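You operate a simulated robot arm through the tools that you are given. There is no shell and no other tool.

You run a simulated robot arm. Do the job below in one go: nothing can be reset, and whatever is moved stays where it is left.

TASK
Cap each length in the stand in its socket's colour.
Fine: clamp with the stand lever first, free it last; leave the grey cap. Where these are worked on the way, their far stop is far enough and under half their travel is too little: stand lever.

The check looks at the end state, three seconds after you hand in, the way a careful person would. Anything else that was tipped, shoved, dropped, spilled or broken makes it a failure. Lids that push on must go on centred and level and be pressed home; caps that screw on are set level and turned clockwise until they are tight.

THE ROBOT
A 6-joint arm with a two-finger parallel gripper, fixed in place. Base frame: the origin is at the foot of the arm, x ahead of it, y to its left, z up; the work surface is at about z = 0. Units: m, rad, N and s.
With the tool pointing down near the work surface it reaches from about 0.12 to 0.5 m from the base axis. Its first joint turns from -1.257 to 1.257 rad. Payload 0.65 kg.
The tool frame sits at the grasp point between the pads (the TCP): z along the fingers, y along the line on which they close. The tips reach 0.025 m beyond it. Largest opening 0.076 m; finger width 0.018, thickness 0.01; the body of the gripper, 0.036 by 0.078 m, starts 0.045 m behind the TCP.
Orientation is that of the tool frame in the base frame, as [roll, pitch, yaw] about the fixed x, y, z axes, in that order (R = Rz(yaw) Ry(pitch) Rx(roll)). With the fingers straight down and closing along the base's y, the tool's x points along the base's -x, its y along +y and its z along -z.

THE INTERFACE
- The arm moves only by the tool servo_tool. Its argument "steps" is a list of rows, each an object of numbers (a shift or turn left out is 0, a gripper value left out holds the last): "tx", "ty", "tz": the shift along the tool's x, y, z in m; "ax", "ay", "az": the turn, a rotation vector about the tool's x, y, z in rad; "jaw": the opening, from 0 (shut) to 1 (fully open). In form: [{"tx": .., "ty": .., "tz": .., "ax": .., "ay": .., "az": .., "jaw": ..}, ...]. A call has 1 to 20 rows; each row is the pose to reach, as a shift and turn from the pose commanded when the call began, along the tool's axes at that moment. Rows are played at 5 a second. More than 0.05 m and 0.15 rad between two rows, or a gripper value outside its range, and nothing of the call is played. Where a pose cannot be reached the arm comes as near as it can. A force on the tool above 70 N (or 10 N above the force at the start of the call, whichever is more), or a blocked arm, ends the call early, and 0.2 s more pass. Each finger travels about 0.108 m/s and halts on what it meets, pressing with about 23 N; the grip force reading is that of the motor and also rises with nothing between the fingers. The clock runs only during rows and for 0.2 s after the last one: add rows that repeat a pose to give the fingers time. The reply holds the time, the measured pose of the TCP, the force on the tool along the base axes, the opening and the grip force, in the units named above and with some noise, with the torque about the TCP (base axes, N m) and any sound that the robot's microphone picked up, and new pictures: "views" is both (left out), scene, wrist or none.
- Cameras (640 x 400 px; columns grow to the right, rows downward): "scene" is fixed at [0.0802, 0.2913, 0.4253]; the picture's right is [-0.53, -0.85, 0.00], its down [-0.37, 0.23, -0.90] and it looks along [0.76, -0.48, -0.43] (base axes); focal length 214 px, centre (320, 200). "wrist" rides on the gripper at [0.058, 0.011, -0.081] in the tool frame; the picture's right is [-0.18, 0.98, 0.00], its down [-0.75, -0.14, -0.64] and it looks along [-0.63, -0.12, 0.77] (tool axes); focal length 243 px, centre (320, 200). There is no depth. A picture from a camera that has moved, and an enlarged one, comes with that camera's place and axes in the base frame and with its lens. The place of the scene camera against the robot may be out by one fixed shift of up to 0.012 m in any direction.
- zoom(camera, box): a new picture of the part [left, top, right, bottom] of that camera's present view, enlarged. The clock stands still meanwhile.
- job_done(): hands the job in; it is judged then, once.

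Nothing tells you positions but the pictures and the camera data. Unless the task says otherwise, let go and move clear before handing in.

The tools are called after "Request:" by a JSON object that holds its "api" and its "payload". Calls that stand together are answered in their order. servo_tool: Moves the arm, as the interface text tells. Its arguments: {"type":"object","properties":{"steps":{"type":"array","items":{"type":"object","properties":{"tx":{"type":"number"},"ty":{"type":"number"},"tz":{"type":"number"},"ax":{"type":"number"},"ay":{"type":"number"},"az":{"type":"number"},"jaw":{"type":"number"}}}},"views":{"type":"string","enum":["both","scene","wrist","none"]}},"required":["steps"]} The other tools are called the same way: zoom (camera, box) takes an enlarged picture of a part of a camera's view; job_done () hands the job in.

At the start:

```text
time_s: 0.0
tool_pos: [0.2043, 0.1101, 0.3953]
tcp_rot: [3.14, 0.0, 3.141]
ft_force: [0.1, 0.0, -0.7]
wrist_torque: [0.0, -0.01, -0.03]
finger_gap: 0.0762
gripper_force: 0.0
```

scene: 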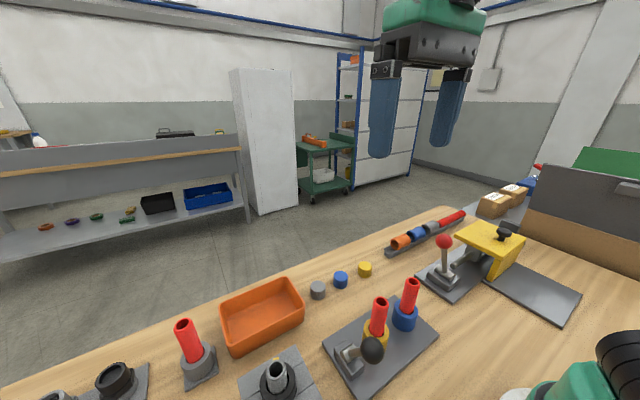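
wrist: 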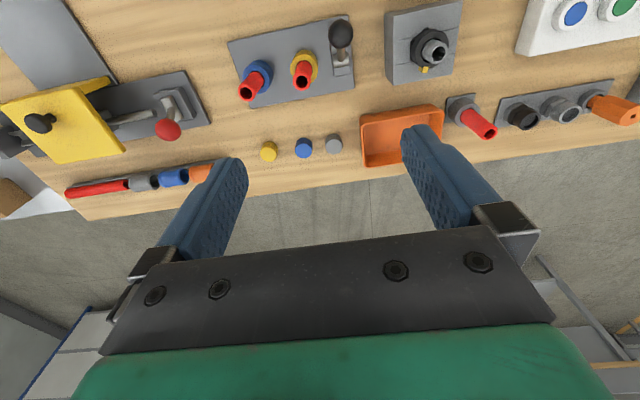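

I see a stand with two red lengths in a yellow and a blue socket and a dark-knobbed lever, and three small caps (grey, blue, yellow) on the bench near it. I'll zoom in before I move anything.

Request:
{"api": "zoom", "payload": {"camera": "scene", "box": [290, 240, 450, 400]}}

Request:
{"api": "zoom", "payload": {"camera": "wrist", "box": [220, 0, 380, 170]}}

Request:
{"api": "zoom", "payload": {"camera": "wrist", "box": [320, 0, 640, 200]}}

Request:
{"api": "zoom", "payload": {"camera": "wrist", "box": [0, 40, 260, 220]}}

```text
2.50 times, centred on (370, 320) of scene
camera zoom: at [0.0802, 0.2913, 0.4253], right [-0.53, -0.85, 0.0], down [-0.37, 0.23, -0.9], along [0.76, -0.48, -0.43], focal length 536 px, centre (195, -100)
```

zoom: 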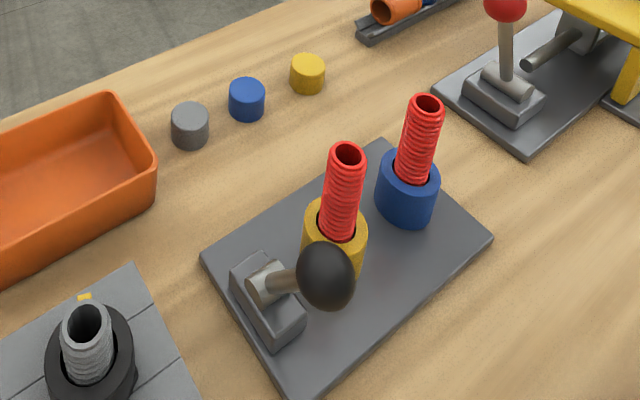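

```text
2.35 times, centred on (300, 85) of wrist
camera zoom: at [0.1479, 0.1204, 0.4776], right [0.18, 0.98, 0.0], down [0.75, -0.14, 0.64], along [0.63, -0.12, -0.77], focal length 571 px, centre (367, 471)
```

zoom: 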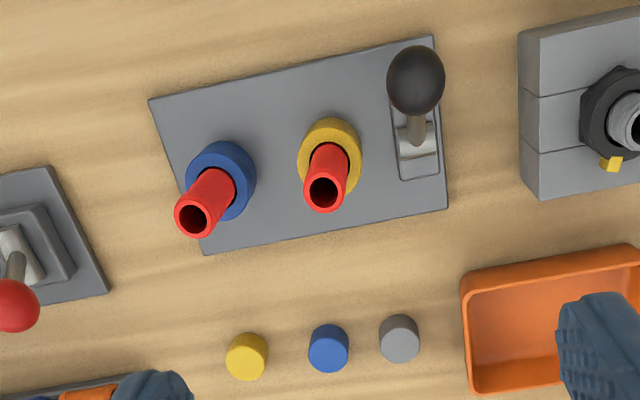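

```text
2.00 times, centred on (480, 100) of wrist
camera zoom: at [0.1479, 0.1204, 0.4776], right [0.18, 0.98, 0.0], down [0.75, -0.14, 0.64], along [0.63, -0.12, -0.77], focal length 485 px, centre (0, 400)
```

zoom: 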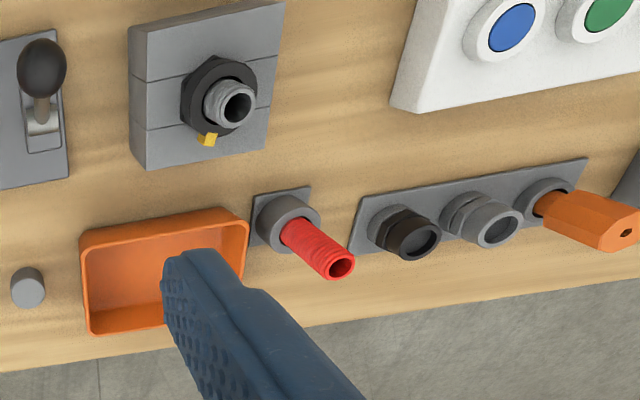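

```text
2.22 times, centred on (130, 130) of wrist
camera zoom: at [0.1479, 0.1204, 0.4776], right [0.18, 0.98, 0.0], down [0.75, -0.14, 0.64], along [0.63, -0.12, -0.77], focal length 539 px, centre (742, 356)
```

zoom: 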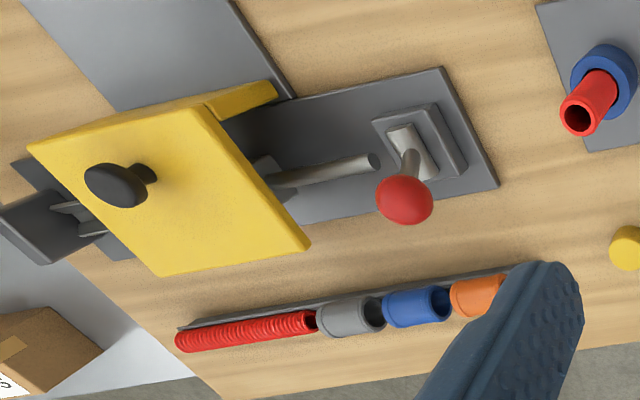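

The stand plate looks axis-aligned, at x about 0.18–0.285 and y about -0.04–0.157. I take the blue socket to be near (0.23, 0.0), the yellow near (0.23, 0.08), and the lever pivot near (0.23, 0.138) with its knob leaning toward the base. I'll move the wrist camera closer to measure these better.

Request:
{"api": "servo_tool", "payload": {"steps": [{"tx": 0.0, "ty": -0.02, "tz": 0.03}, {"tx": 0.0, "ty": -0.04, "tz": 0.06}, {"tx": 0.0, "ty": -0.05, "tz": 0.09}, {"tx": 0.0, "ty": -0.05, "tz": 0.1}, {"tx": 0.0, "ty": -0.05, "tz": 0.1}], "views": "both"}}

```text
time_s: 1.2
tool_pos: [0.2047, 0.059, 0.2953]
tcp_rot: [3.141, 0.0, 3.142]
ft_force: [-0.1, -0.1, -0.3]
wrist_torque: [0.01, -0.01, -0.02]
finger_gap: 0.076
gripper_force: 0.1
camera wrist: at [0.1482, 0.0697, 0.3771], right [0.18, 0.98, 0.0], down [0.75, -0.14, 0.64], along [0.63, -0.12, -0.77], focal length 243 px, centre (320, 200)
```

scene: 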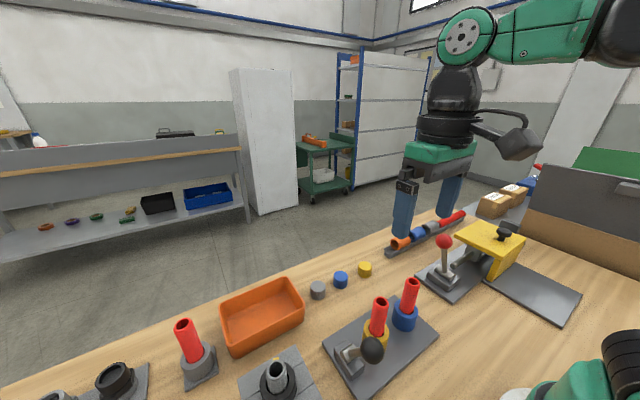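
wrist: 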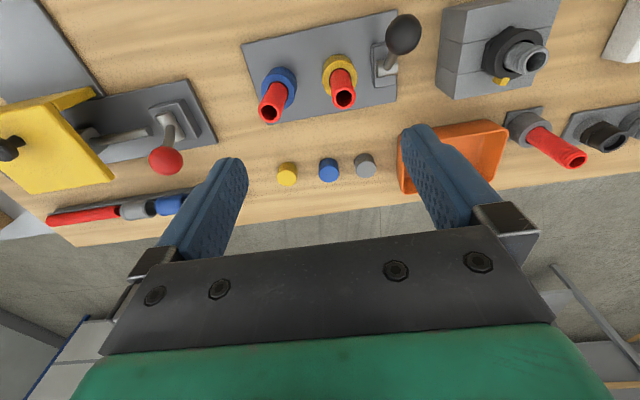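

The view is closer now, so I'll zoom in on the stand and the caps to measure them.

Request:
{"api": "zoom", "payload": {"camera": "wrist", "box": [230, 0, 430, 125]}}

Request:
{"api": "zoom", "payload": {"camera": "wrist", "box": [260, 140, 400, 200]}}

Request:
{"api": "zoom", "payload": {"camera": "scene", "box": [310, 260, 450, 400]}}

```text
3.20 times, centred on (330, 62) of wrist
camera zoom: at [0.1482, 0.0697, 0.3771], right [0.18, 0.98, 0.0], down [0.75, -0.14, 0.64], along [0.63, -0.12, -0.77], focal length 776 px, centre (288, 640)
```

zoom: 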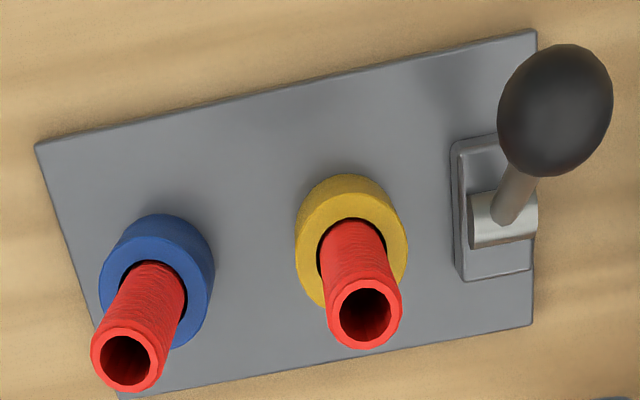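

```text
4.57 times, centred on (330, 170) of wrist
camera zoom: at [0.1482, 0.0697, 0.3771], right [0.18, 0.98, 0.0], down [0.75, -0.14, 0.64], along [0.63, -0.12, -0.77], focal length 1109 px, centre (274, 337)
```

zoom: 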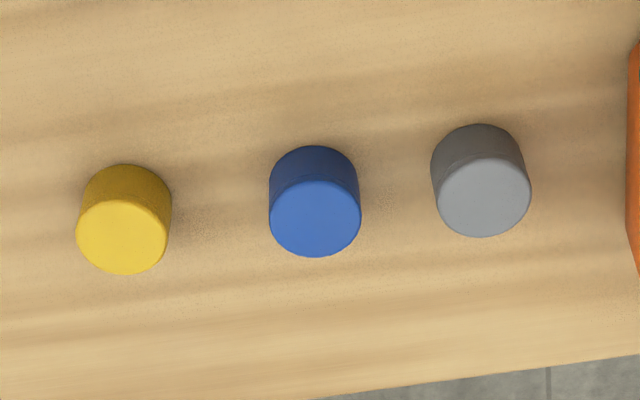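

```text
2.86 times, centred on (380, 330) of scene
camera zoom: at [0.0802, 0.2913, 0.4253], right [-0.53, -0.85, 0.0], down [-0.37, 0.23, -0.9], along [0.76, -0.48, -0.43], focal length 613 px, centre (149, -171)
```

zoom: 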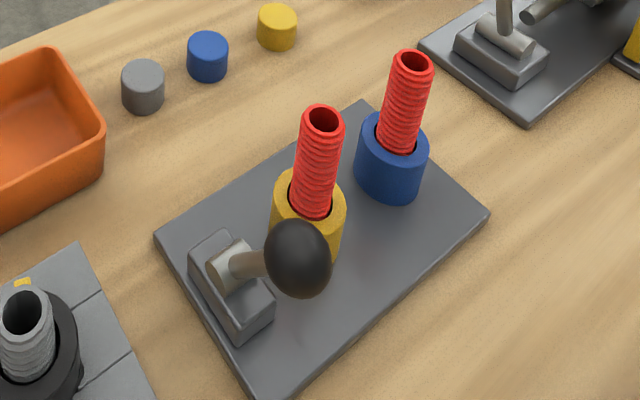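

Caps stand open side down, tops at about z=0.027 and about 36 mm wide: yellow (0.377,-0.032), blue (0.382,0.042), grey (0.385,0.106). The pipe tops are about z=0.115 at (0.232,0) and (0.232,0.079), and the lever knob is at about (0.188,0.139,0.114). Next I'll hover above the lever knob to check that.

Request:
{"api": "servo_tool", "payload": {"steps": [{"tx": 0.005, "ty": 0.03, "tz": 0.02}, {"tx": 0.01, "ty": 0.06, "tz": 0.045}, {"tx": 0.017, "ty": 0.08, "tz": 0.07}, {"tx": 0.017, "ty": 0.08, "tz": 0.075}, {"tx": 0.017, "ty": 0.08, "tz": 0.075}], "views": "both"}}

```text
time_s: 2.4
tool_pos: [0.1872, 0.1416, 0.2203]
tcp_rot: [3.141, 0.0, 3.141]
ft_force: [0.3, -0.1, 0.1]
wrist_torque: [0.03, 0.0, 0.03]
finger_gap: 0.0757
gripper_force: 0.0
camera wrist: at [0.1303, 0.1514, 0.3021], right [0.18, 0.98, 0.0], down [0.75, -0.14, 0.64], along [0.63, -0.12, -0.77], focal length 243 px, centre (320, 200)
```

scene: 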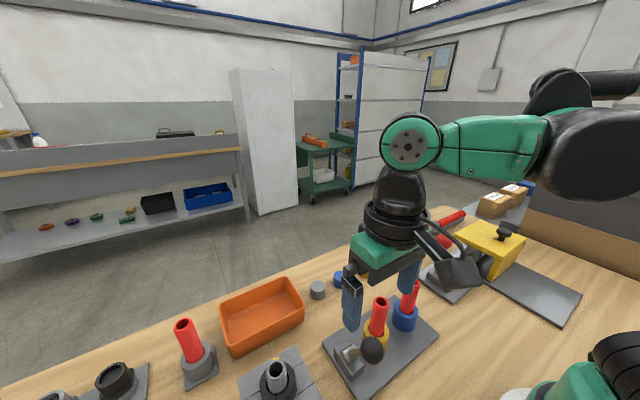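
wrist: 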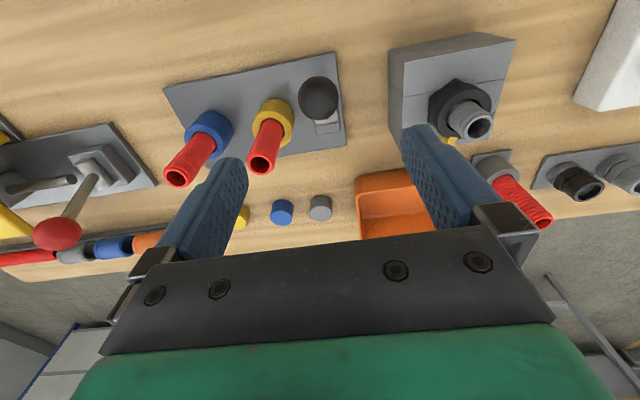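

Request:
{"api": "zoom", "payload": {"camera": "wrist", "box": [150, 50, 350, 200]}}

```text
2.67 times, centred on (250, 125) of wrist
camera zoom: at [0.1303, 0.1514, 0.3021], right [0.18, 0.98, 0.0], down [0.75, -0.14, 0.64], along [0.63, -0.12, -0.77], focal length 647 px, centre (507, 400)
```

zoom: 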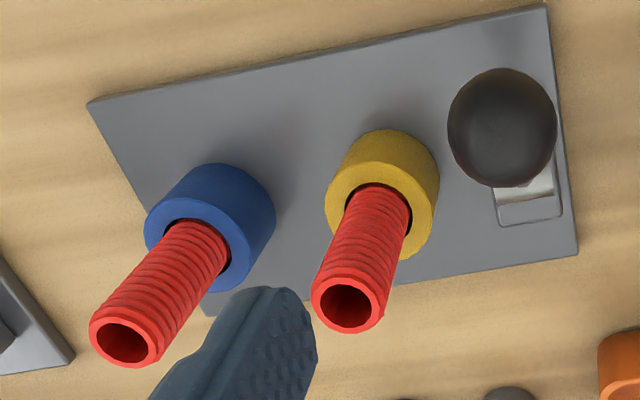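

The knob estimate holds up at (0.187, 0.139, 0.114), with the pipes at (0.232, 0.079) and (0.232, -0.001). I'll go down over the knob and grip it across y, so it can pivot between the pads while I swing the lever.

Request:
{"api": "servo_tool", "payload": {"steps": [{"ty": -0.001, "tz": 0.03, "jaw": 0.9}, {"ty": -0.001, "tz": 0.06, "jaw": 0.85}, {"ty": -0.001, "tz": 0.085, "jaw": 0.8}, {"ty": -0.001, "tz": 0.105, "jaw": 0.8}, {"ty": -0.001, "tz": 0.105, "jaw": 0.8}], "views": "both"}}

```text
time_s: 3.6
tool_pos: [0.1886, 0.1399, 0.1143]
tcp_rot: [-3.141, 0.0, -3.14]
ft_force: [-0.6, -0.3, 0.2]
wrist_torque: [-0.01, 0.02, -0.02]
finger_gap: 0.0606
gripper_force: 0.0
camera wrist: at [0.1313, 0.1499, 0.196], right [0.18, 0.98, 0.0], down [0.75, -0.14, 0.64], along [0.63, -0.12, -0.77], focal length 243 px, centre (320, 200)
```

scene: 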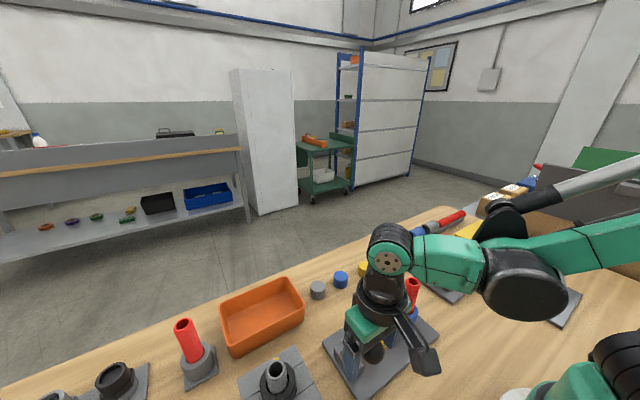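
wrist: 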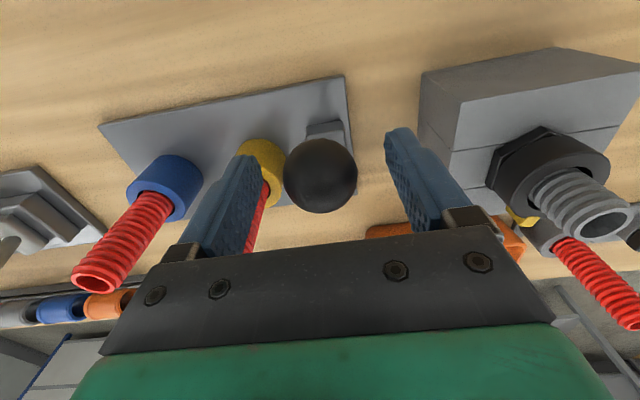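

The knob is centred between the fingers. I'll close on it now.

Request:
{"api": "servo_tool", "payload": {"steps": [{"jaw": 0.5}, {"jaw": 0.3}, {"jaw": 0.3}, {"jaw": 0.3}], "views": "wrist"}}

```text
time_s: 4.6
tool_pos: [0.188, 0.1399, 0.115]
tcp_rot: [3.139, -0.001, -3.139]
ft_force: [3.5, 8.5, -13.0]
wrist_torque: [0.06, 0.27, 0.0]
finger_gap: 0.0311
gripper_force: 44.2
camera wrist: at [0.1314, 0.15, 0.1961], right [0.18, 0.98, 0.0], down [0.75, -0.14, 0.64], along [0.63, -0.12, -0.77], focal length 243 px, centre (320, 200)
```

wrist: 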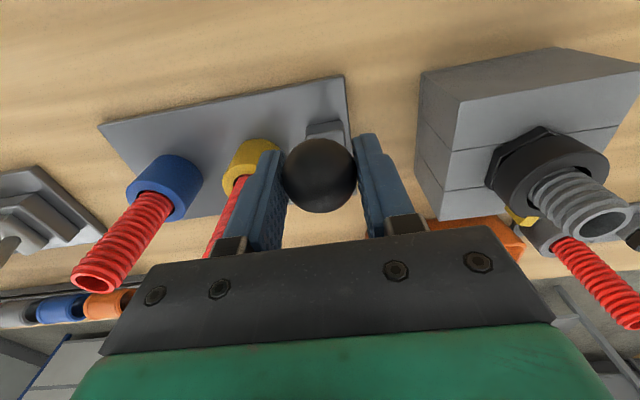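

I have the knob at a 31 mm gap. I'll swing the lever partway along the expected arc and watch the forces.

Request:
{"api": "servo_tool", "payload": {"steps": [{"tx": -0.006, "tz": -0.003}, {"tx": -0.012, "tz": -0.0054}, {"tx": -0.02, "tz": -0.008}, {"tx": -0.028, "tz": -0.0097}, {"tx": -0.028, "tz": -0.0097}], "views": "wrist"}}

```text
time_s: 5.8
tool_pos: [0.2157, 0.1403, 0.1255]
tcp_rot: [3.136, -0.002, -3.139]
ft_force: [-16.1, 23.5, 8.0]
wrist_torque: [0.09, 1.28, -0.01]
finger_gap: 0.031
gripper_force: 44.1
camera wrist: at [0.1582, 0.1496, 0.2077], right [0.18, 0.98, 0.0], down [0.75, -0.14, 0.64], along [0.63, -0.11, -0.77], focal length 243 px, centre (320, 200)
```

wrist: 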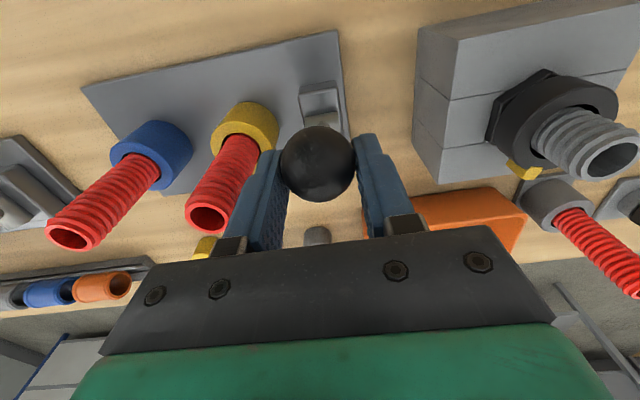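

The lever follows, though the side force has grown a bit. I'll ease sideways slightly and carry on along the arc.

Request:
{"api": "servo_tool", "payload": {"steps": [{"tx": -0.008, "ty": 0.001, "tz": -0.001}, {"tx": -0.0165, "ty": 0.0015, "tz": -0.0014}, {"tx": -0.025, "ty": 0.0015, "tz": -0.001}, {"tx": -0.033, "ty": 0.0015, "tz": 0.0}, {"tx": -0.033, "ty": 0.0015, "tz": 0.0}], "views": "wrist"}}

```text
time_s: 7.0
tool_pos: [0.249, 0.1397, 0.1257]
tcp_rot: [-3.138, 0.0, -3.141]
ft_force: [-8.3, -21.6, 3.6]
wrist_torque: [-0.14, 0.82, 0.09]
finger_gap: 0.0308
gripper_force: 44.1
camera wrist: at [0.1926, 0.1506, 0.2067], right [0.18, 0.98, 0.0], down [0.75, -0.14, 0.64], along [0.63, -0.12, -0.77], focal length 243 px, centre (320, 200)
```

wrist: 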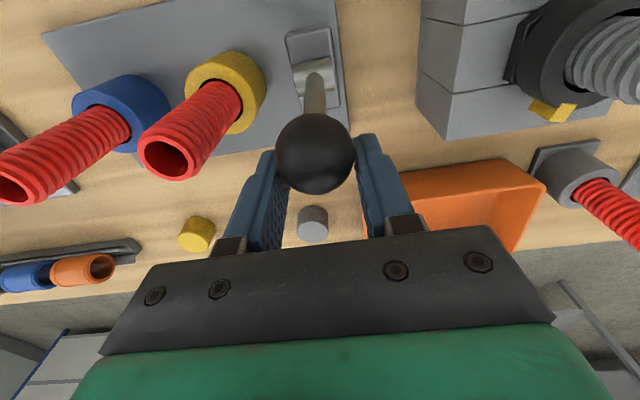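

It swings freely. I'll trim y back a little and go on toward the far stop.

Request:
{"api": "servo_tool", "payload": {"steps": [{"tx": -0.008, "ty": -0.0007, "tz": 0.002}, {"tx": -0.016, "ty": -0.0007, "tz": 0.0043}, {"tx": -0.022, "ty": -0.0007, "tz": 0.007}, {"tx": -0.028, "ty": -0.0007, "tz": 0.0097}, {"tx": -0.028, "ty": -0.0007, "tz": 0.0097}], "views": "both"}}

```text
time_s: 8.2
tool_pos: [0.2771, 0.1413, 0.116]
tcp_rot: [-3.141, -0.001, -3.141]
ft_force: [0.2, 0.0, 0.4]
wrist_torque: [0.01, 0.03, -0.02]
finger_gap: 0.023
gripper_force: 0.1
camera wrist: at [0.22, 0.1508, 0.197], right [0.18, 0.98, 0.0], down [0.75, -0.14, 0.64], along [0.63, -0.12, -0.77], focal length 243 px, centre (320, 200)
```

scene: 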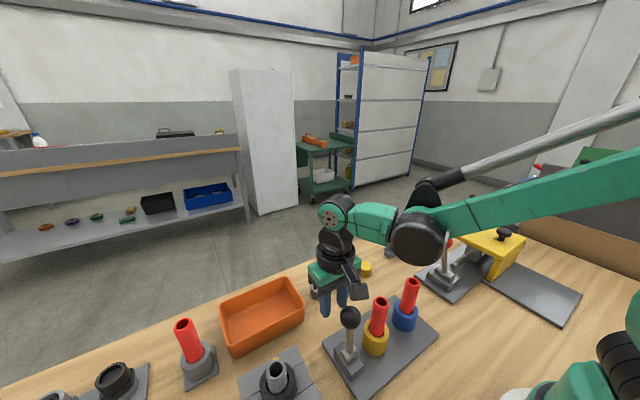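
wrist: 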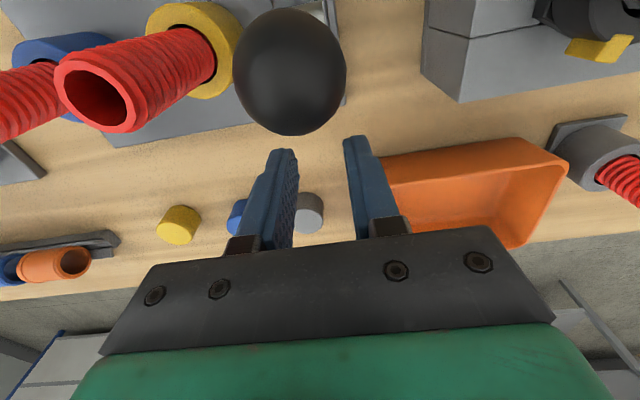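

The knob slipped out of the pads and the lever is now near vertical. I'll look closely before pushing it on.

Request:
{"api": "zoom", "payload": {"camera": "scene", "box": [300, 280, 440, 400]}}

Request:
{"api": "zoom", "payload": {"camera": "wrist", "box": [40, 0, 400, 240]}}

```text
3.33 times, centred on (370, 340) of scene
camera zoom: at [0.0802, 0.2913, 0.4253], right [-0.53, -0.85, 0.0], down [-0.37, 0.23, -0.9], along [0.76, -0.48, -0.43], focal length 715 px, centre (153, -267)
```

zoom: 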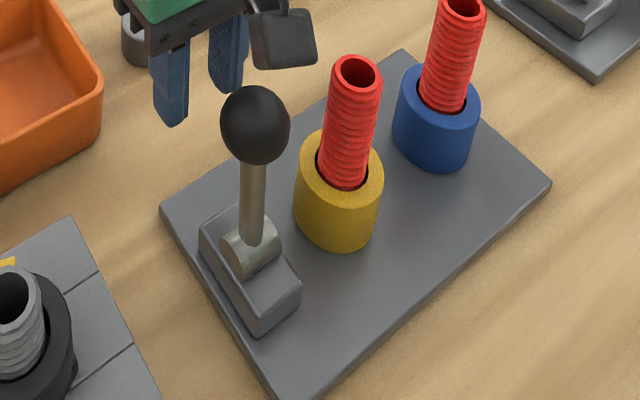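

```text
1.67 times, centred on (220, 120) of wrist
camera zoom: at [0.22, 0.1508, 0.197], right [0.18, 0.98, 0.0], down [0.75, -0.14, 0.64], along [0.63, -0.12, -0.77], focal length 404 px, centre (487, 333)
```

zoom: 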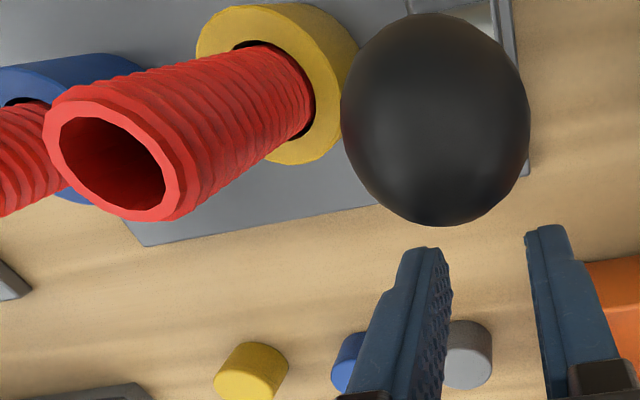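

The lever is only a little past vertical, so it may not be at its stop. I'll rise over it, come round behind the knob with the fingers shut, and push it toward +x.

Request:
{"api": "servo_tool", "payload": {"steps": [{"tz": -0.04, "jaw": 0.0}, {"tz": -0.08, "jaw": 0.0}, {"tx": 0.04, "tz": -0.08, "jaw": 0}, {"tx": 0.085, "tz": -0.08, "jaw": 0}, {"tx": 0.09, "ty": -0.001, "tz": -0.04, "jaw": 0}, {"tx": 0.09, "ty": -0.001, "tz": -0.008, "jaw": 0}, {"tx": 0.09, "ty": -0.001, "tz": -0.008, "jaw": 0}], "views": "both"}}

```text
time_s: 9.8
tool_pos: [0.1881, 0.1402, 0.125]
tcp_rot: [3.141, 0.0, -3.141]
ft_force: [-0.7, 0.8, 0.9]
wrist_torque: [-0.02, 0.02, 0.02]
finger_gap: 0.0001
gripper_force: 22.9
camera wrist: at [0.1305, 0.1495, 0.2056], right [0.18, 0.98, 0.0], down [0.75, -0.14, 0.64], along [0.63, -0.12, -0.77], focal length 243 px, centre (320, 200)
```

scene: 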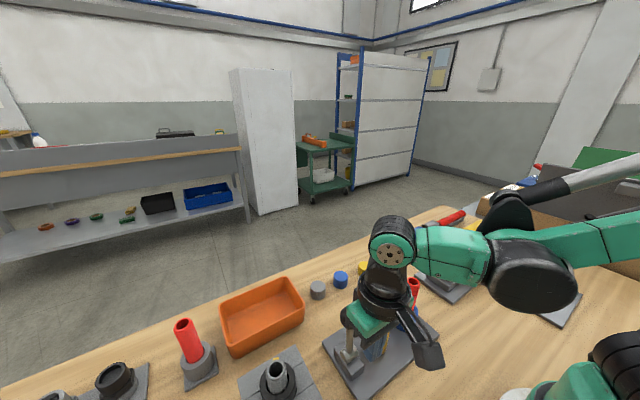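
wrist: 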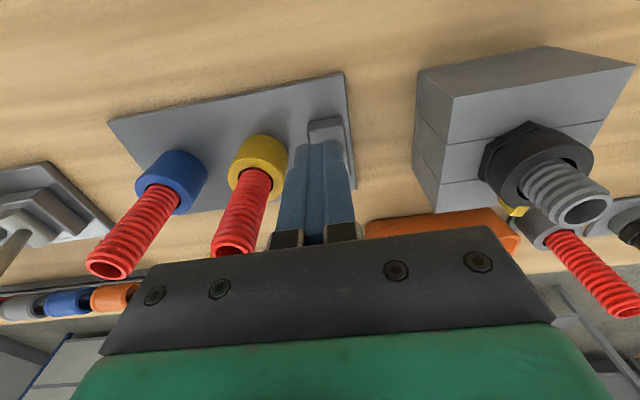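

I'm behind the knob with the fingers shut. I'll push forward in small steps and watch the force.

Request:
{"api": "servo_tool", "payload": {"steps": [{"tx": -0.015, "jaw": 0}, {"tx": -0.022, "jaw": 0}, {"tx": -0.028, "jaw": 0}, {"tx": -0.034, "jaw": 0}, {"tx": -0.04, "jaw": 0}, {"tx": -0.04, "jaw": 0}], "views": "both"}}

```text
time_s: 11.2
tool_pos: [0.2279, 0.1386, 0.1236]
tcp_rot: [-3.141, 0.0, 3.141]
ft_force: [0.4, 0.0, 0.0]
wrist_torque: [-0.01, -0.02, -0.03]
finger_gap: 0.0001
gripper_force: 23.2
camera wrist: at [0.1702, 0.1488, 0.2053], right [0.18, 0.98, 0.0], down [0.75, -0.14, 0.64], along [0.63, -0.12, -0.77], focal length 243 px, centre (320, 200)
```

scene: 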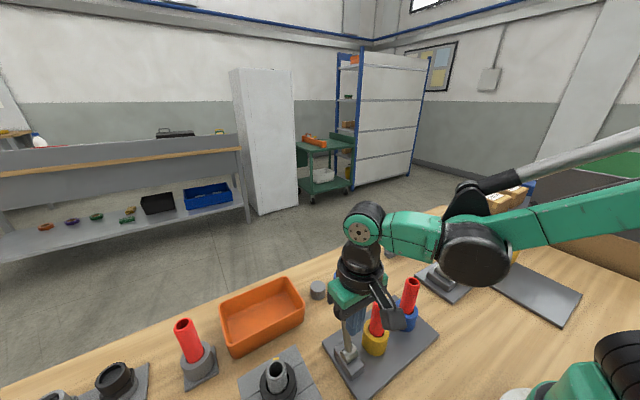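
wrist: 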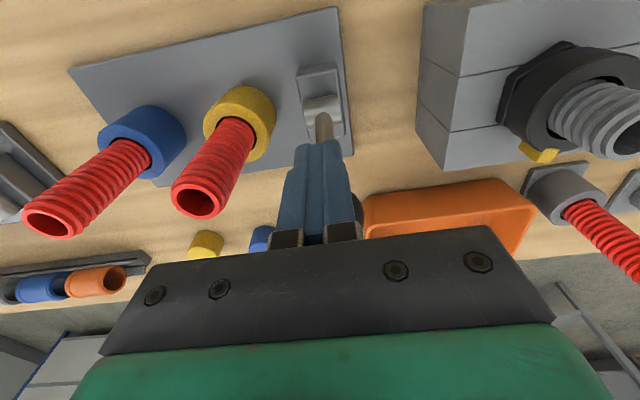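

There's little resistance and the lever is leaning further over. I'll keep pushing.

Request:
{"api": "servo_tool", "payload": {"steps": [{"tx": -0.006, "tz": 0.001, "jaw": 0}, {"tx": -0.012, "tz": 0.002, "jaw": 0}, {"tx": -0.018, "tz": 0.004, "jaw": 0}, {"tx": -0.024, "tz": 0.006, "jaw": 0}, {"tx": -0.024, "tz": 0.006, "jaw": 0}], "views": "both"}}

```text
time_s: 12.4
tool_pos: [0.2481, 0.139, 0.1178]
tcp_rot: [3.141, -0.008, -3.139]
ft_force: [-43.1, -1.6, 28.3]
wrist_torque: [0.1, 0.58, -0.01]
finger_gap: 0.0
gripper_force: 22.8
camera wrist: at [0.1927, 0.1488, 0.2003], right [0.18, 0.98, 0.0], down [0.76, -0.14, 0.64], along [0.63, -0.12, -0.77], focal length 243 px, centre (320, 200)
```

scene: 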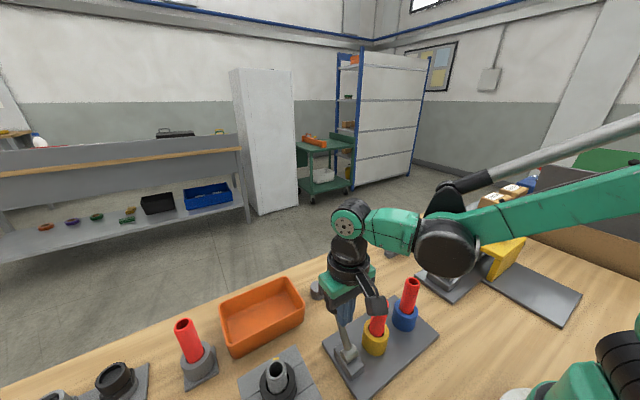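
wrist: 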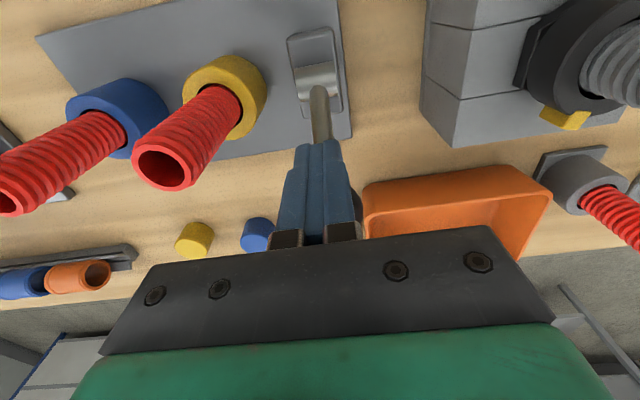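

It has met a firm stop (43 N) with the lever leaning about 25° the other way, so the stand should be clamped. I'll back off, rise, and check that nothing shifted.

Request:
{"api": "servo_tool", "payload": {"steps": [{"tx": 0.01, "jaw": 0}, {"tx": 0.02, "tz": 0.0, "jaw": 0}, {"tx": 0.025, "tz": -0.04, "jaw": 0.2}, {"tx": 0.03, "tz": -0.085, "jaw": 0.6}, {"tx": 0.04, "ty": -0.02, "tz": -0.13, "jaw": 0.66}, {"tx": 0.05, "ty": -0.05, "tz": -0.15, "jaw": 0.66}, {"tx": 0.05, "ty": -0.08, "tz": -0.15, "jaw": 0.66}, {"tx": 0.05, "ty": -0.08, "tz": -0.15, "jaw": 0.66}], "views": "both"}}

```text
refused: row 5 steps farther than a row can; nothing moved
```

Request:
{"api": "servo_tool", "payload": {"steps": [{"tx": 0.01, "jaw": 0}, {"tx": 0.02, "tz": 0.0, "jaw": 0}, {"tx": 0.025, "tz": -0.04, "jaw": 0.2}, {"tx": 0.03, "tz": -0.08, "jaw": 0.6}, {"tx": 0.035, "ty": -0.015, "tz": -0.115, "jaw": 0.66}, {"tx": 0.045, "ty": -0.04, "tz": -0.14, "jaw": 0.66}, {"tx": 0.05, "ty": -0.07, "tz": -0.15, "jaw": 0.66}, {"tx": 0.05, "ty": -0.08, "tz": -0.15, "jaw": 0.66}, {"tx": 0.05, "ty": -0.08, "tz": -0.15, "jaw": 0.66}], "views": "both"}}

```text
time_s: 14.4
tool_pos: [0.2013, 0.0594, 0.2663]
tcp_rot: [3.141, 0.001, 3.14]
ft_force: [-0.2, 0.3, 0.1]
wrist_torque: [0.0, 0.0, -0.01]
finger_gap: 0.0503
gripper_force: 0.1
camera wrist: at [0.1434, 0.0692, 0.3493], right [0.18, 0.98, 0.0], down [0.75, -0.14, 0.64], along [0.63, -0.12, -0.77], focal length 243 px, centre (320, 200)
```

scene: 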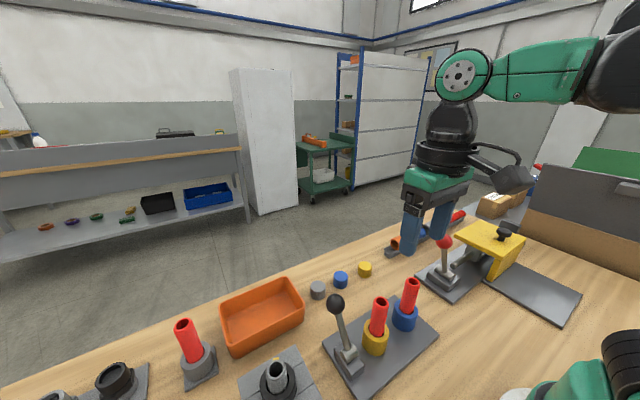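
wrist: 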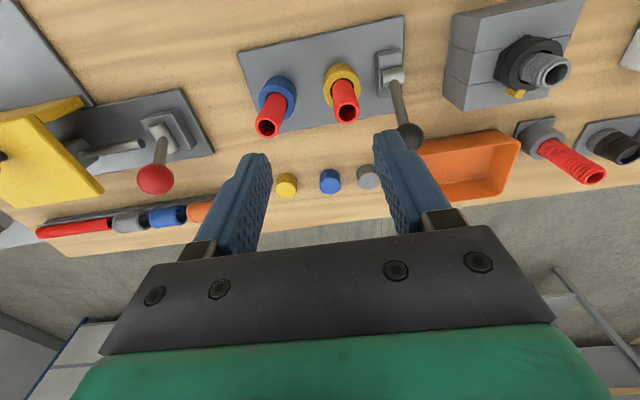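

The lever is now thrown to its far side. I'll zoom to check the pipes and caps.

Request:
{"api": "zoom", "payload": {"camera": "wrist", "box": [230, 10, 430, 145]}}

Request:
{"api": "zoom", "payload": {"camera": "wrist", "box": [260, 150, 400, 210]}}

Request:
{"api": "zoom", "payload": {"camera": "scene", "box": [300, 250, 450, 400]}}

```text
2.96 times, centred on (330, 78) of wrist
camera zoom: at [0.1434, 0.0692, 0.3493], right [0.18, 0.98, 0.0], down [0.75, -0.14, 0.64], along [0.63, -0.12, -0.77], focal length 719 px, centre (290, 563)
```

zoom: 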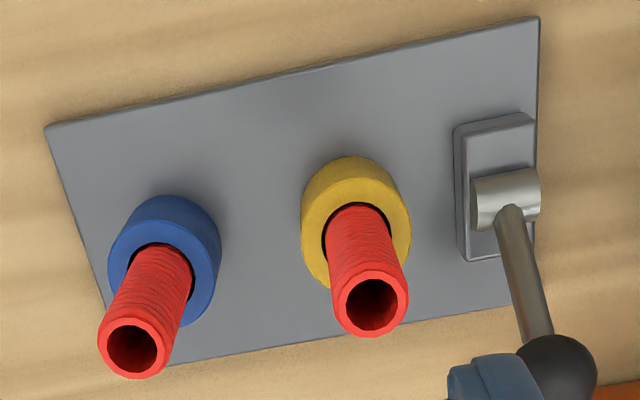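

```text
4.57 times, centred on (330, 180) of wrist
camera zoom: at [0.1434, 0.0692, 0.3493], right [0.18, 0.98, 0.0], down [0.75, -0.14, 0.64], along [0.63, -0.12, -0.77], focal length 1109 px, centre (274, 291)
```

zoom: 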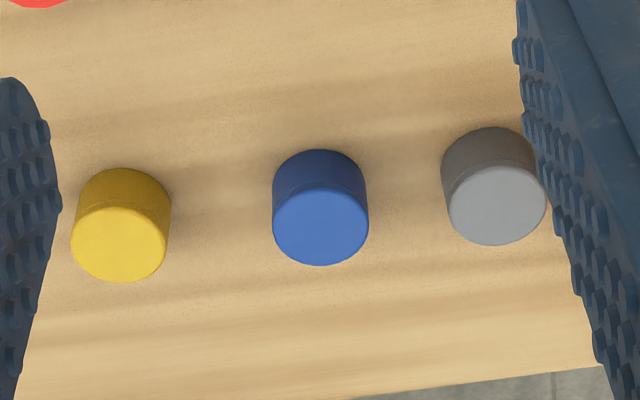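

```text
2.67 times, centred on (375, 325) of scene
camera zoom: at [0.0802, 0.2913, 0.4253], right [-0.53, -0.85, 0.0], down [-0.37, 0.23, -0.9], along [0.76, -0.48, -0.43], focal length 572 px, centre (173, -133)
```

zoom: 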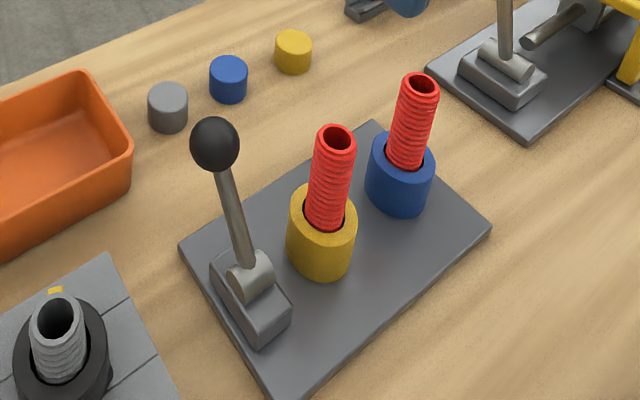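

The lever is clamped and everything is where I measured it. I'll move over the yellow cap at (0.377, -0.032) and stop above it to check the alignment.

Request:
{"api": "servo_tool", "payload": {"steps": [{"tx": -0.035, "ty": -0.018, "jaw": 0.7}, {"tx": -0.07, "ty": -0.036, "tz": 0.01}, {"tx": -0.105, "ty": -0.055, "tz": 0.03}, {"tx": -0.14, "ty": -0.073, "tz": 0.06}, {"tx": -0.165, "ty": -0.088, "tz": 0.09}, {"tx": -0.1757, "ty": -0.0914, "tz": 0.13}, {"tx": -0.1757, "ty": -0.0914, "tz": 0.16}, {"tx": -0.1757, "ty": -0.0914, "tz": 0.17}, {"tx": -0.1757, "ty": -0.0914, "tz": 0.17}], "views": "both"}}

```text
time_s: 16.4
tool_pos: [0.3762, -0.0308, 0.0988]
tcp_rot: [3.14, 0.0, -3.141]
ft_force: [-0.1, -0.8, 0.3]
wrist_torque: [0.0, 0.01, -0.01]
finger_gap: 0.0533
gripper_force: 0.1
camera wrist: at [0.3189, -0.021, 0.1803], right [0.18, 0.98, 0.0], down [0.75, -0.14, 0.64], along [0.63, -0.12, -0.77], focal length 243 px, centre (320, 200)
```

scene: 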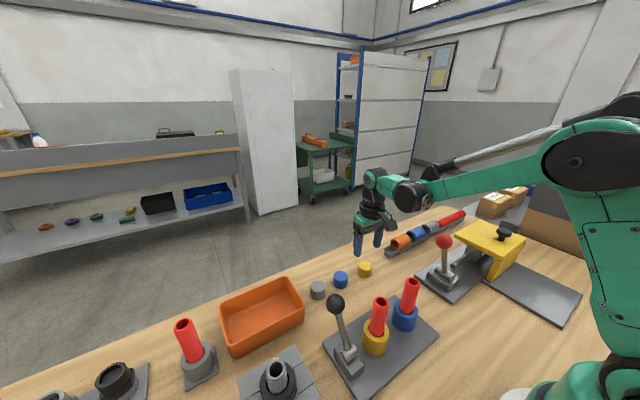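
wrist: 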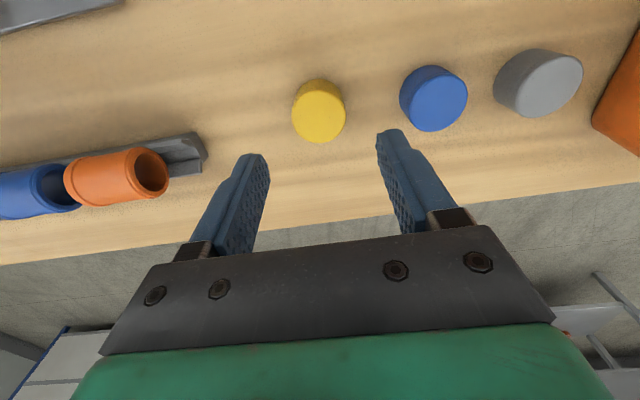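

The yellow cap lines up at about (0.3755, -0.032). I'll go down and grip it.

Request:
{"api": "servo_tool", "payload": {"steps": [{"tx": 0.0005, "ty": -0.001, "tz": 0.02}, {"tx": 0.0005, "ty": -0.001, "tz": 0.04}, {"tx": 0.0005, "ty": -0.001, "tz": 0.055}, {"tx": 0.0005, "ty": -0.001, "tz": 0.068}, {"tx": 0.0005, "ty": -0.001, "tz": 0.068}], "views": "wrist"}}

Request:
{"api": "zoom", "payload": {"camera": "wrist", "box": [200, 80, 440, 230]}}

```text
time_s: 17.6
tool_pos: [0.3752, -0.0312, 0.0307]
tcp_rot: [3.141, 0.0, 3.141]
ft_force: [1.3, -0.2, -0.6]
wrist_torque: [-0.04, 0.01, -0.03]
finger_gap: 0.0531
gripper_force: 0.0
camera wrist: at [0.3186, -0.0223, 0.1121], right [0.18, 0.98, 0.0], down [0.75, -0.14, 0.64], along [0.63, -0.12, -0.77], focal length 243 px, centre (320, 200)
```

wrist: 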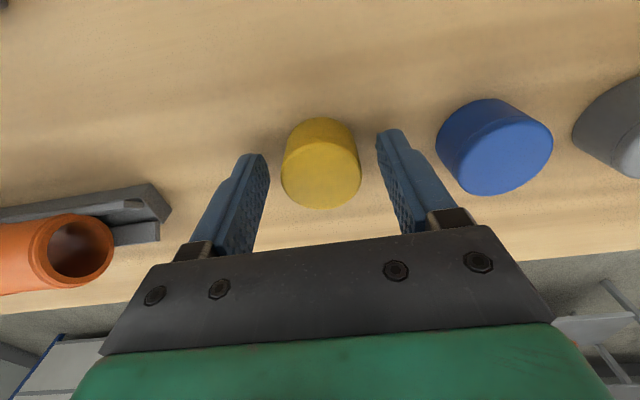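

```text
2.67 times, centred on (320, 155) of wrist
camera zoom: at [0.3186, -0.0223, 0.1121], right [0.18, 0.98, 0.0], down [0.75, -0.14, 0.64], along [0.63, -0.12, -0.77], focal length 647 px, centre (320, 320)
```

zoom: 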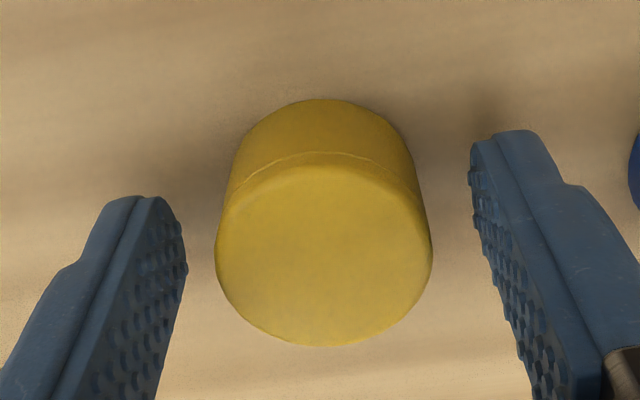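

The cap sits centred between the fingers, within about a millimetre. I'll close on it.

Request:
{"api": "servo_tool", "payload": {"steps": [{"tx": -0.0004, "ty": -0.001, "jaw": 0.6}, {"tx": -0.0004, "ty": -0.001, "jaw": 0.5}, {"tx": -0.0004, "ty": -0.001, "jaw": 0.38}, {"tx": -0.0004, "ty": -0.001, "jaw": 0.38}, {"tx": -0.0004, "ty": -0.001, "jaw": 0.38}], "views": "wrist"}}

Request:
{"api": "zoom", "payload": {"camera": "wrist", "box": [200, 80, 440, 230]}}

```text
time_s: 18.8
tool_pos: [0.3772, -0.0346, 0.0313]
tcp_rot: [-3.141, 0.0, -3.141]
ft_force: [0.1, 0.5, -0.4]
wrist_torque: [0.0, 0.0, -0.02]
finger_gap: 0.0343
gripper_force: 22.5
camera wrist: at [0.3192, -0.0235, 0.1121], right [0.18, 0.98, 0.0], down [0.75, -0.14, 0.64], along [0.63, -0.12, -0.77], focal length 243 px, centre (320, 200)
```

wrist: 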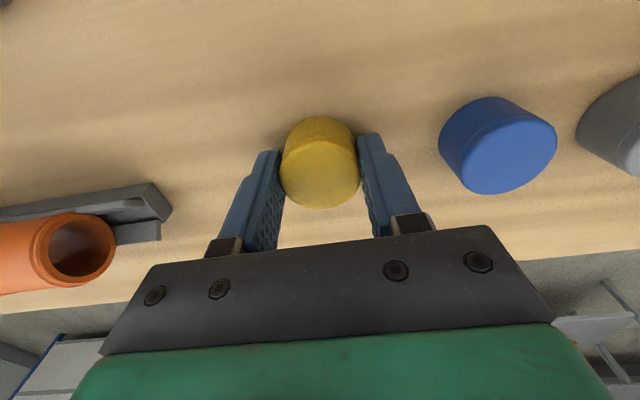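

```text
2.67 times, centred on (320, 155) of wrist
camera zoom: at [0.3192, -0.0235, 0.1121], right [0.18, 0.98, 0.0], down [0.75, -0.14, 0.64], along [0.63, -0.12, -0.77], focal length 647 px, centre (320, 320)
```

zoom: 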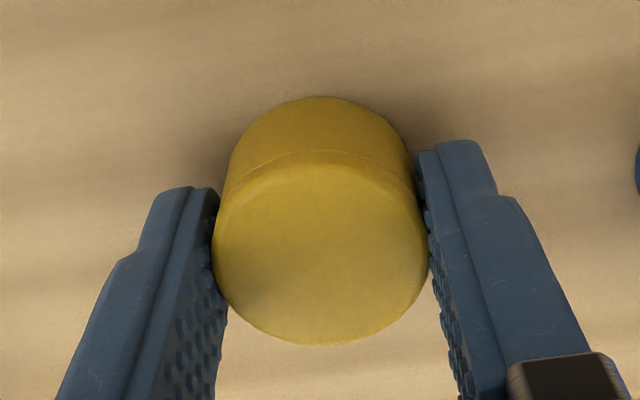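

I have the yellow cap at a 34 mm gap. I'll lift it straight up, then carry it high over to the pipe in the yellow socket.

Request:
{"api": "servo_tool", "payload": {"steps": [{"tz": -0.02}, {"tz": -0.05}, {"tz": -0.09}, {"tz": -0.13}, {"tz": -0.17}, {"tx": 0.03, "ty": 0.024, "tz": -0.175}, {"tx": 0.06, "ty": 0.048, "tz": -0.175}, {"tx": 0.09, "ty": 0.071, "tz": -0.175}, {"tx": 0.12, "ty": 0.095, "tz": -0.175}, {"tx": 0.1441, "ty": 0.1131, "tz": -0.17}, {"tx": 0.1441, "ty": 0.1131, "tz": -0.155}, {"tx": 0.1441, "ty": 0.1131, "tz": -0.145}, {"tx": 0.1441, "ty": 0.1131, "tz": -0.145}], "views": "both"}}

Request:
{"api": "zoom", "payload": {"camera": "wrist", "box": [200, 80, 440, 230]}}

Request:
{"api": "zoom", "payload": {"camera": "scene", "box": [300, 240, 450, 390]}}

```text
time_s: 21.6
tool_pos: [0.2319, 0.0789, 0.1754]
tcp_rot: [-3.141, 0.001, -3.141]
ft_force: [-0.3, 0.0, -0.1]
wrist_torque: [-0.02, 0.01, 0.0]
finger_gap: 0.0339
gripper_force: 22.6
camera wrist: at [0.1748, 0.0896, 0.2562], right [0.18, 0.98, 0.0], down [0.75, -0.14, 0.64], along [0.63, -0.12, -0.77], focal length 243 px, centre (320, 200)
```

scene: 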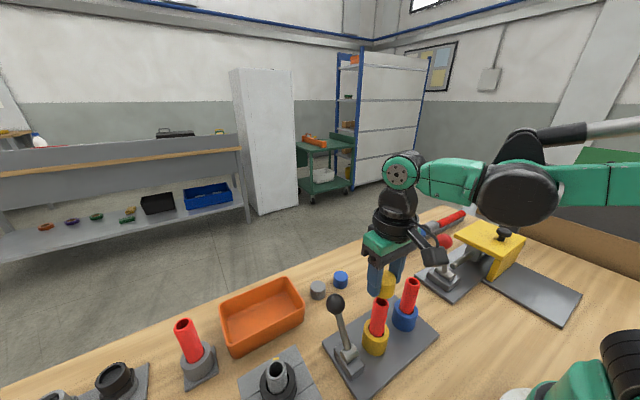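
wrist: 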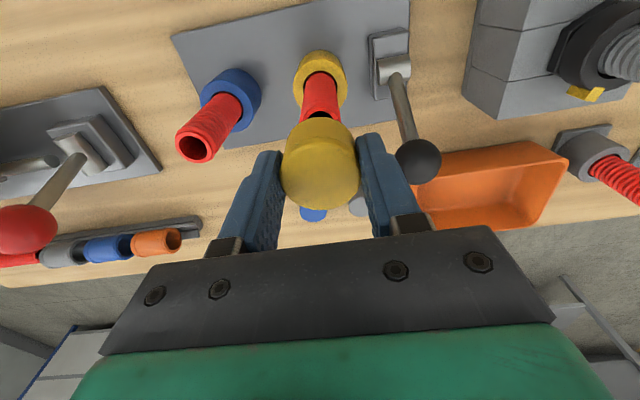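

```text
2.67 times, centred on (320, 155) of wrist
camera zoom: at [0.1748, 0.0896, 0.2562], right [0.18, 0.98, 0.0], down [0.75, -0.14, 0.64], along [0.63, -0.12, -0.77], focal length 647 px, centre (320, 320)
```

zoom: 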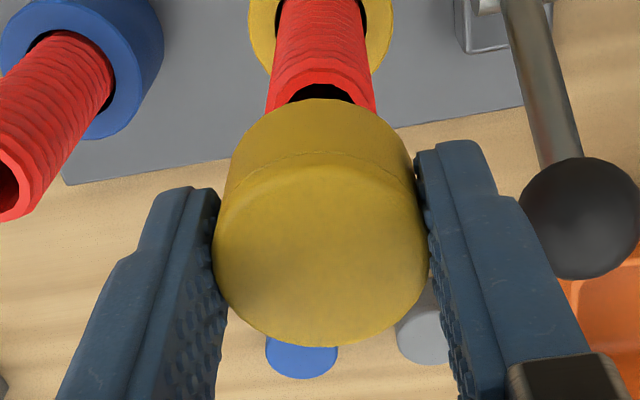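

```text
2.67 times, centred on (375, 315) of scene
camera zoom: at [0.0802, 0.2913, 0.4253], right [-0.53, -0.85, 0.0], down [-0.37, 0.23, -0.9], along [0.76, -0.48, -0.43], focal length 572 px, centre (173, -107)
```

zoom: 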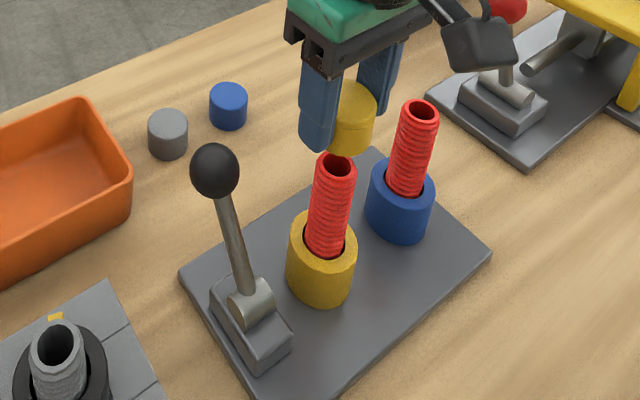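

The cap is centred over the pipe to within about a millimetre in this view. I'll wind the wrist back counter-clockwise to get room for a long clockwise turn, which also gives me a second viewing angle.

Request:
{"api": "servo_tool", "payload": {"steps": [{"az": -0.14}, {"az": -0.28}, {"az": -0.42}, {"az": -0.56}, {"az": -0.7}, {"az": -0.84}, {"az": -0.98}, {"az": -1.12}, {"az": -1.26}, {"az": -1.4}, {"az": -1.4}], "views": "both"}}

Request:
{"api": "zoom", "payload": {"camera": "wrist", "box": [200, 80, 440, 230]}}

```text
time_s: 24.0
tool_pos: [0.2316, 0.0781, 0.1759]
tcp_rot: [3.141, 0.0, -1.739]
ft_force: [-0.6, 0.7, -0.5]
wrist_torque: [0.01, 0.01, 0.02]
finger_gap: 0.034
gripper_force: 23.0
camera wrist: at [0.2124, 0.0223, 0.2568], right [-0.94, 0.35, 0.0], down [0.26, 0.72, 0.64], along [0.22, 0.6, -0.77], focal length 243 px, centre (320, 200)
```

scene: 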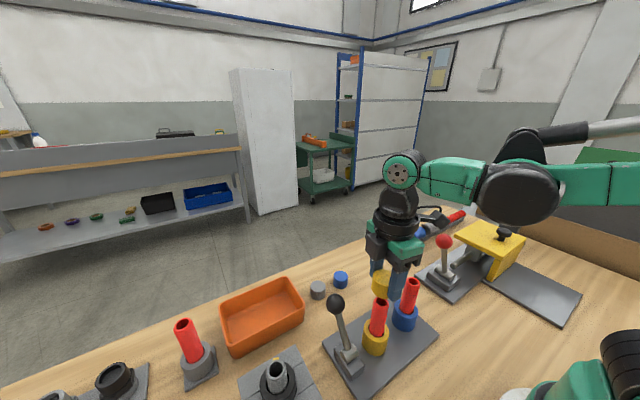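
wrist: 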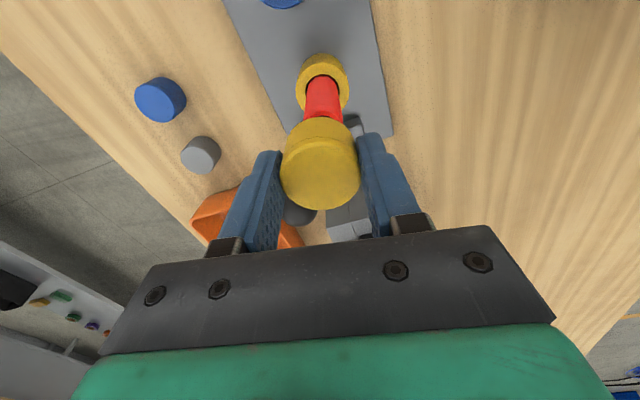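

```text
2.67 times, centred on (320, 155) of wrist
camera zoom: at [0.2124, 0.0223, 0.2568], right [-0.94, 0.35, 0.0], down [0.26, 0.72, 0.64], along [0.22, 0.6, -0.77], focal length 647 px, centre (320, 320)
```

zoom: 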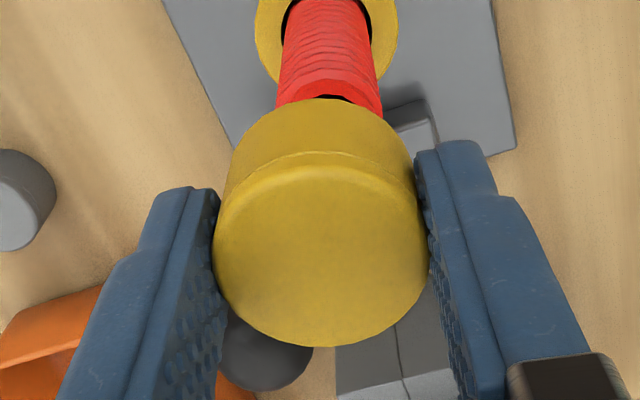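

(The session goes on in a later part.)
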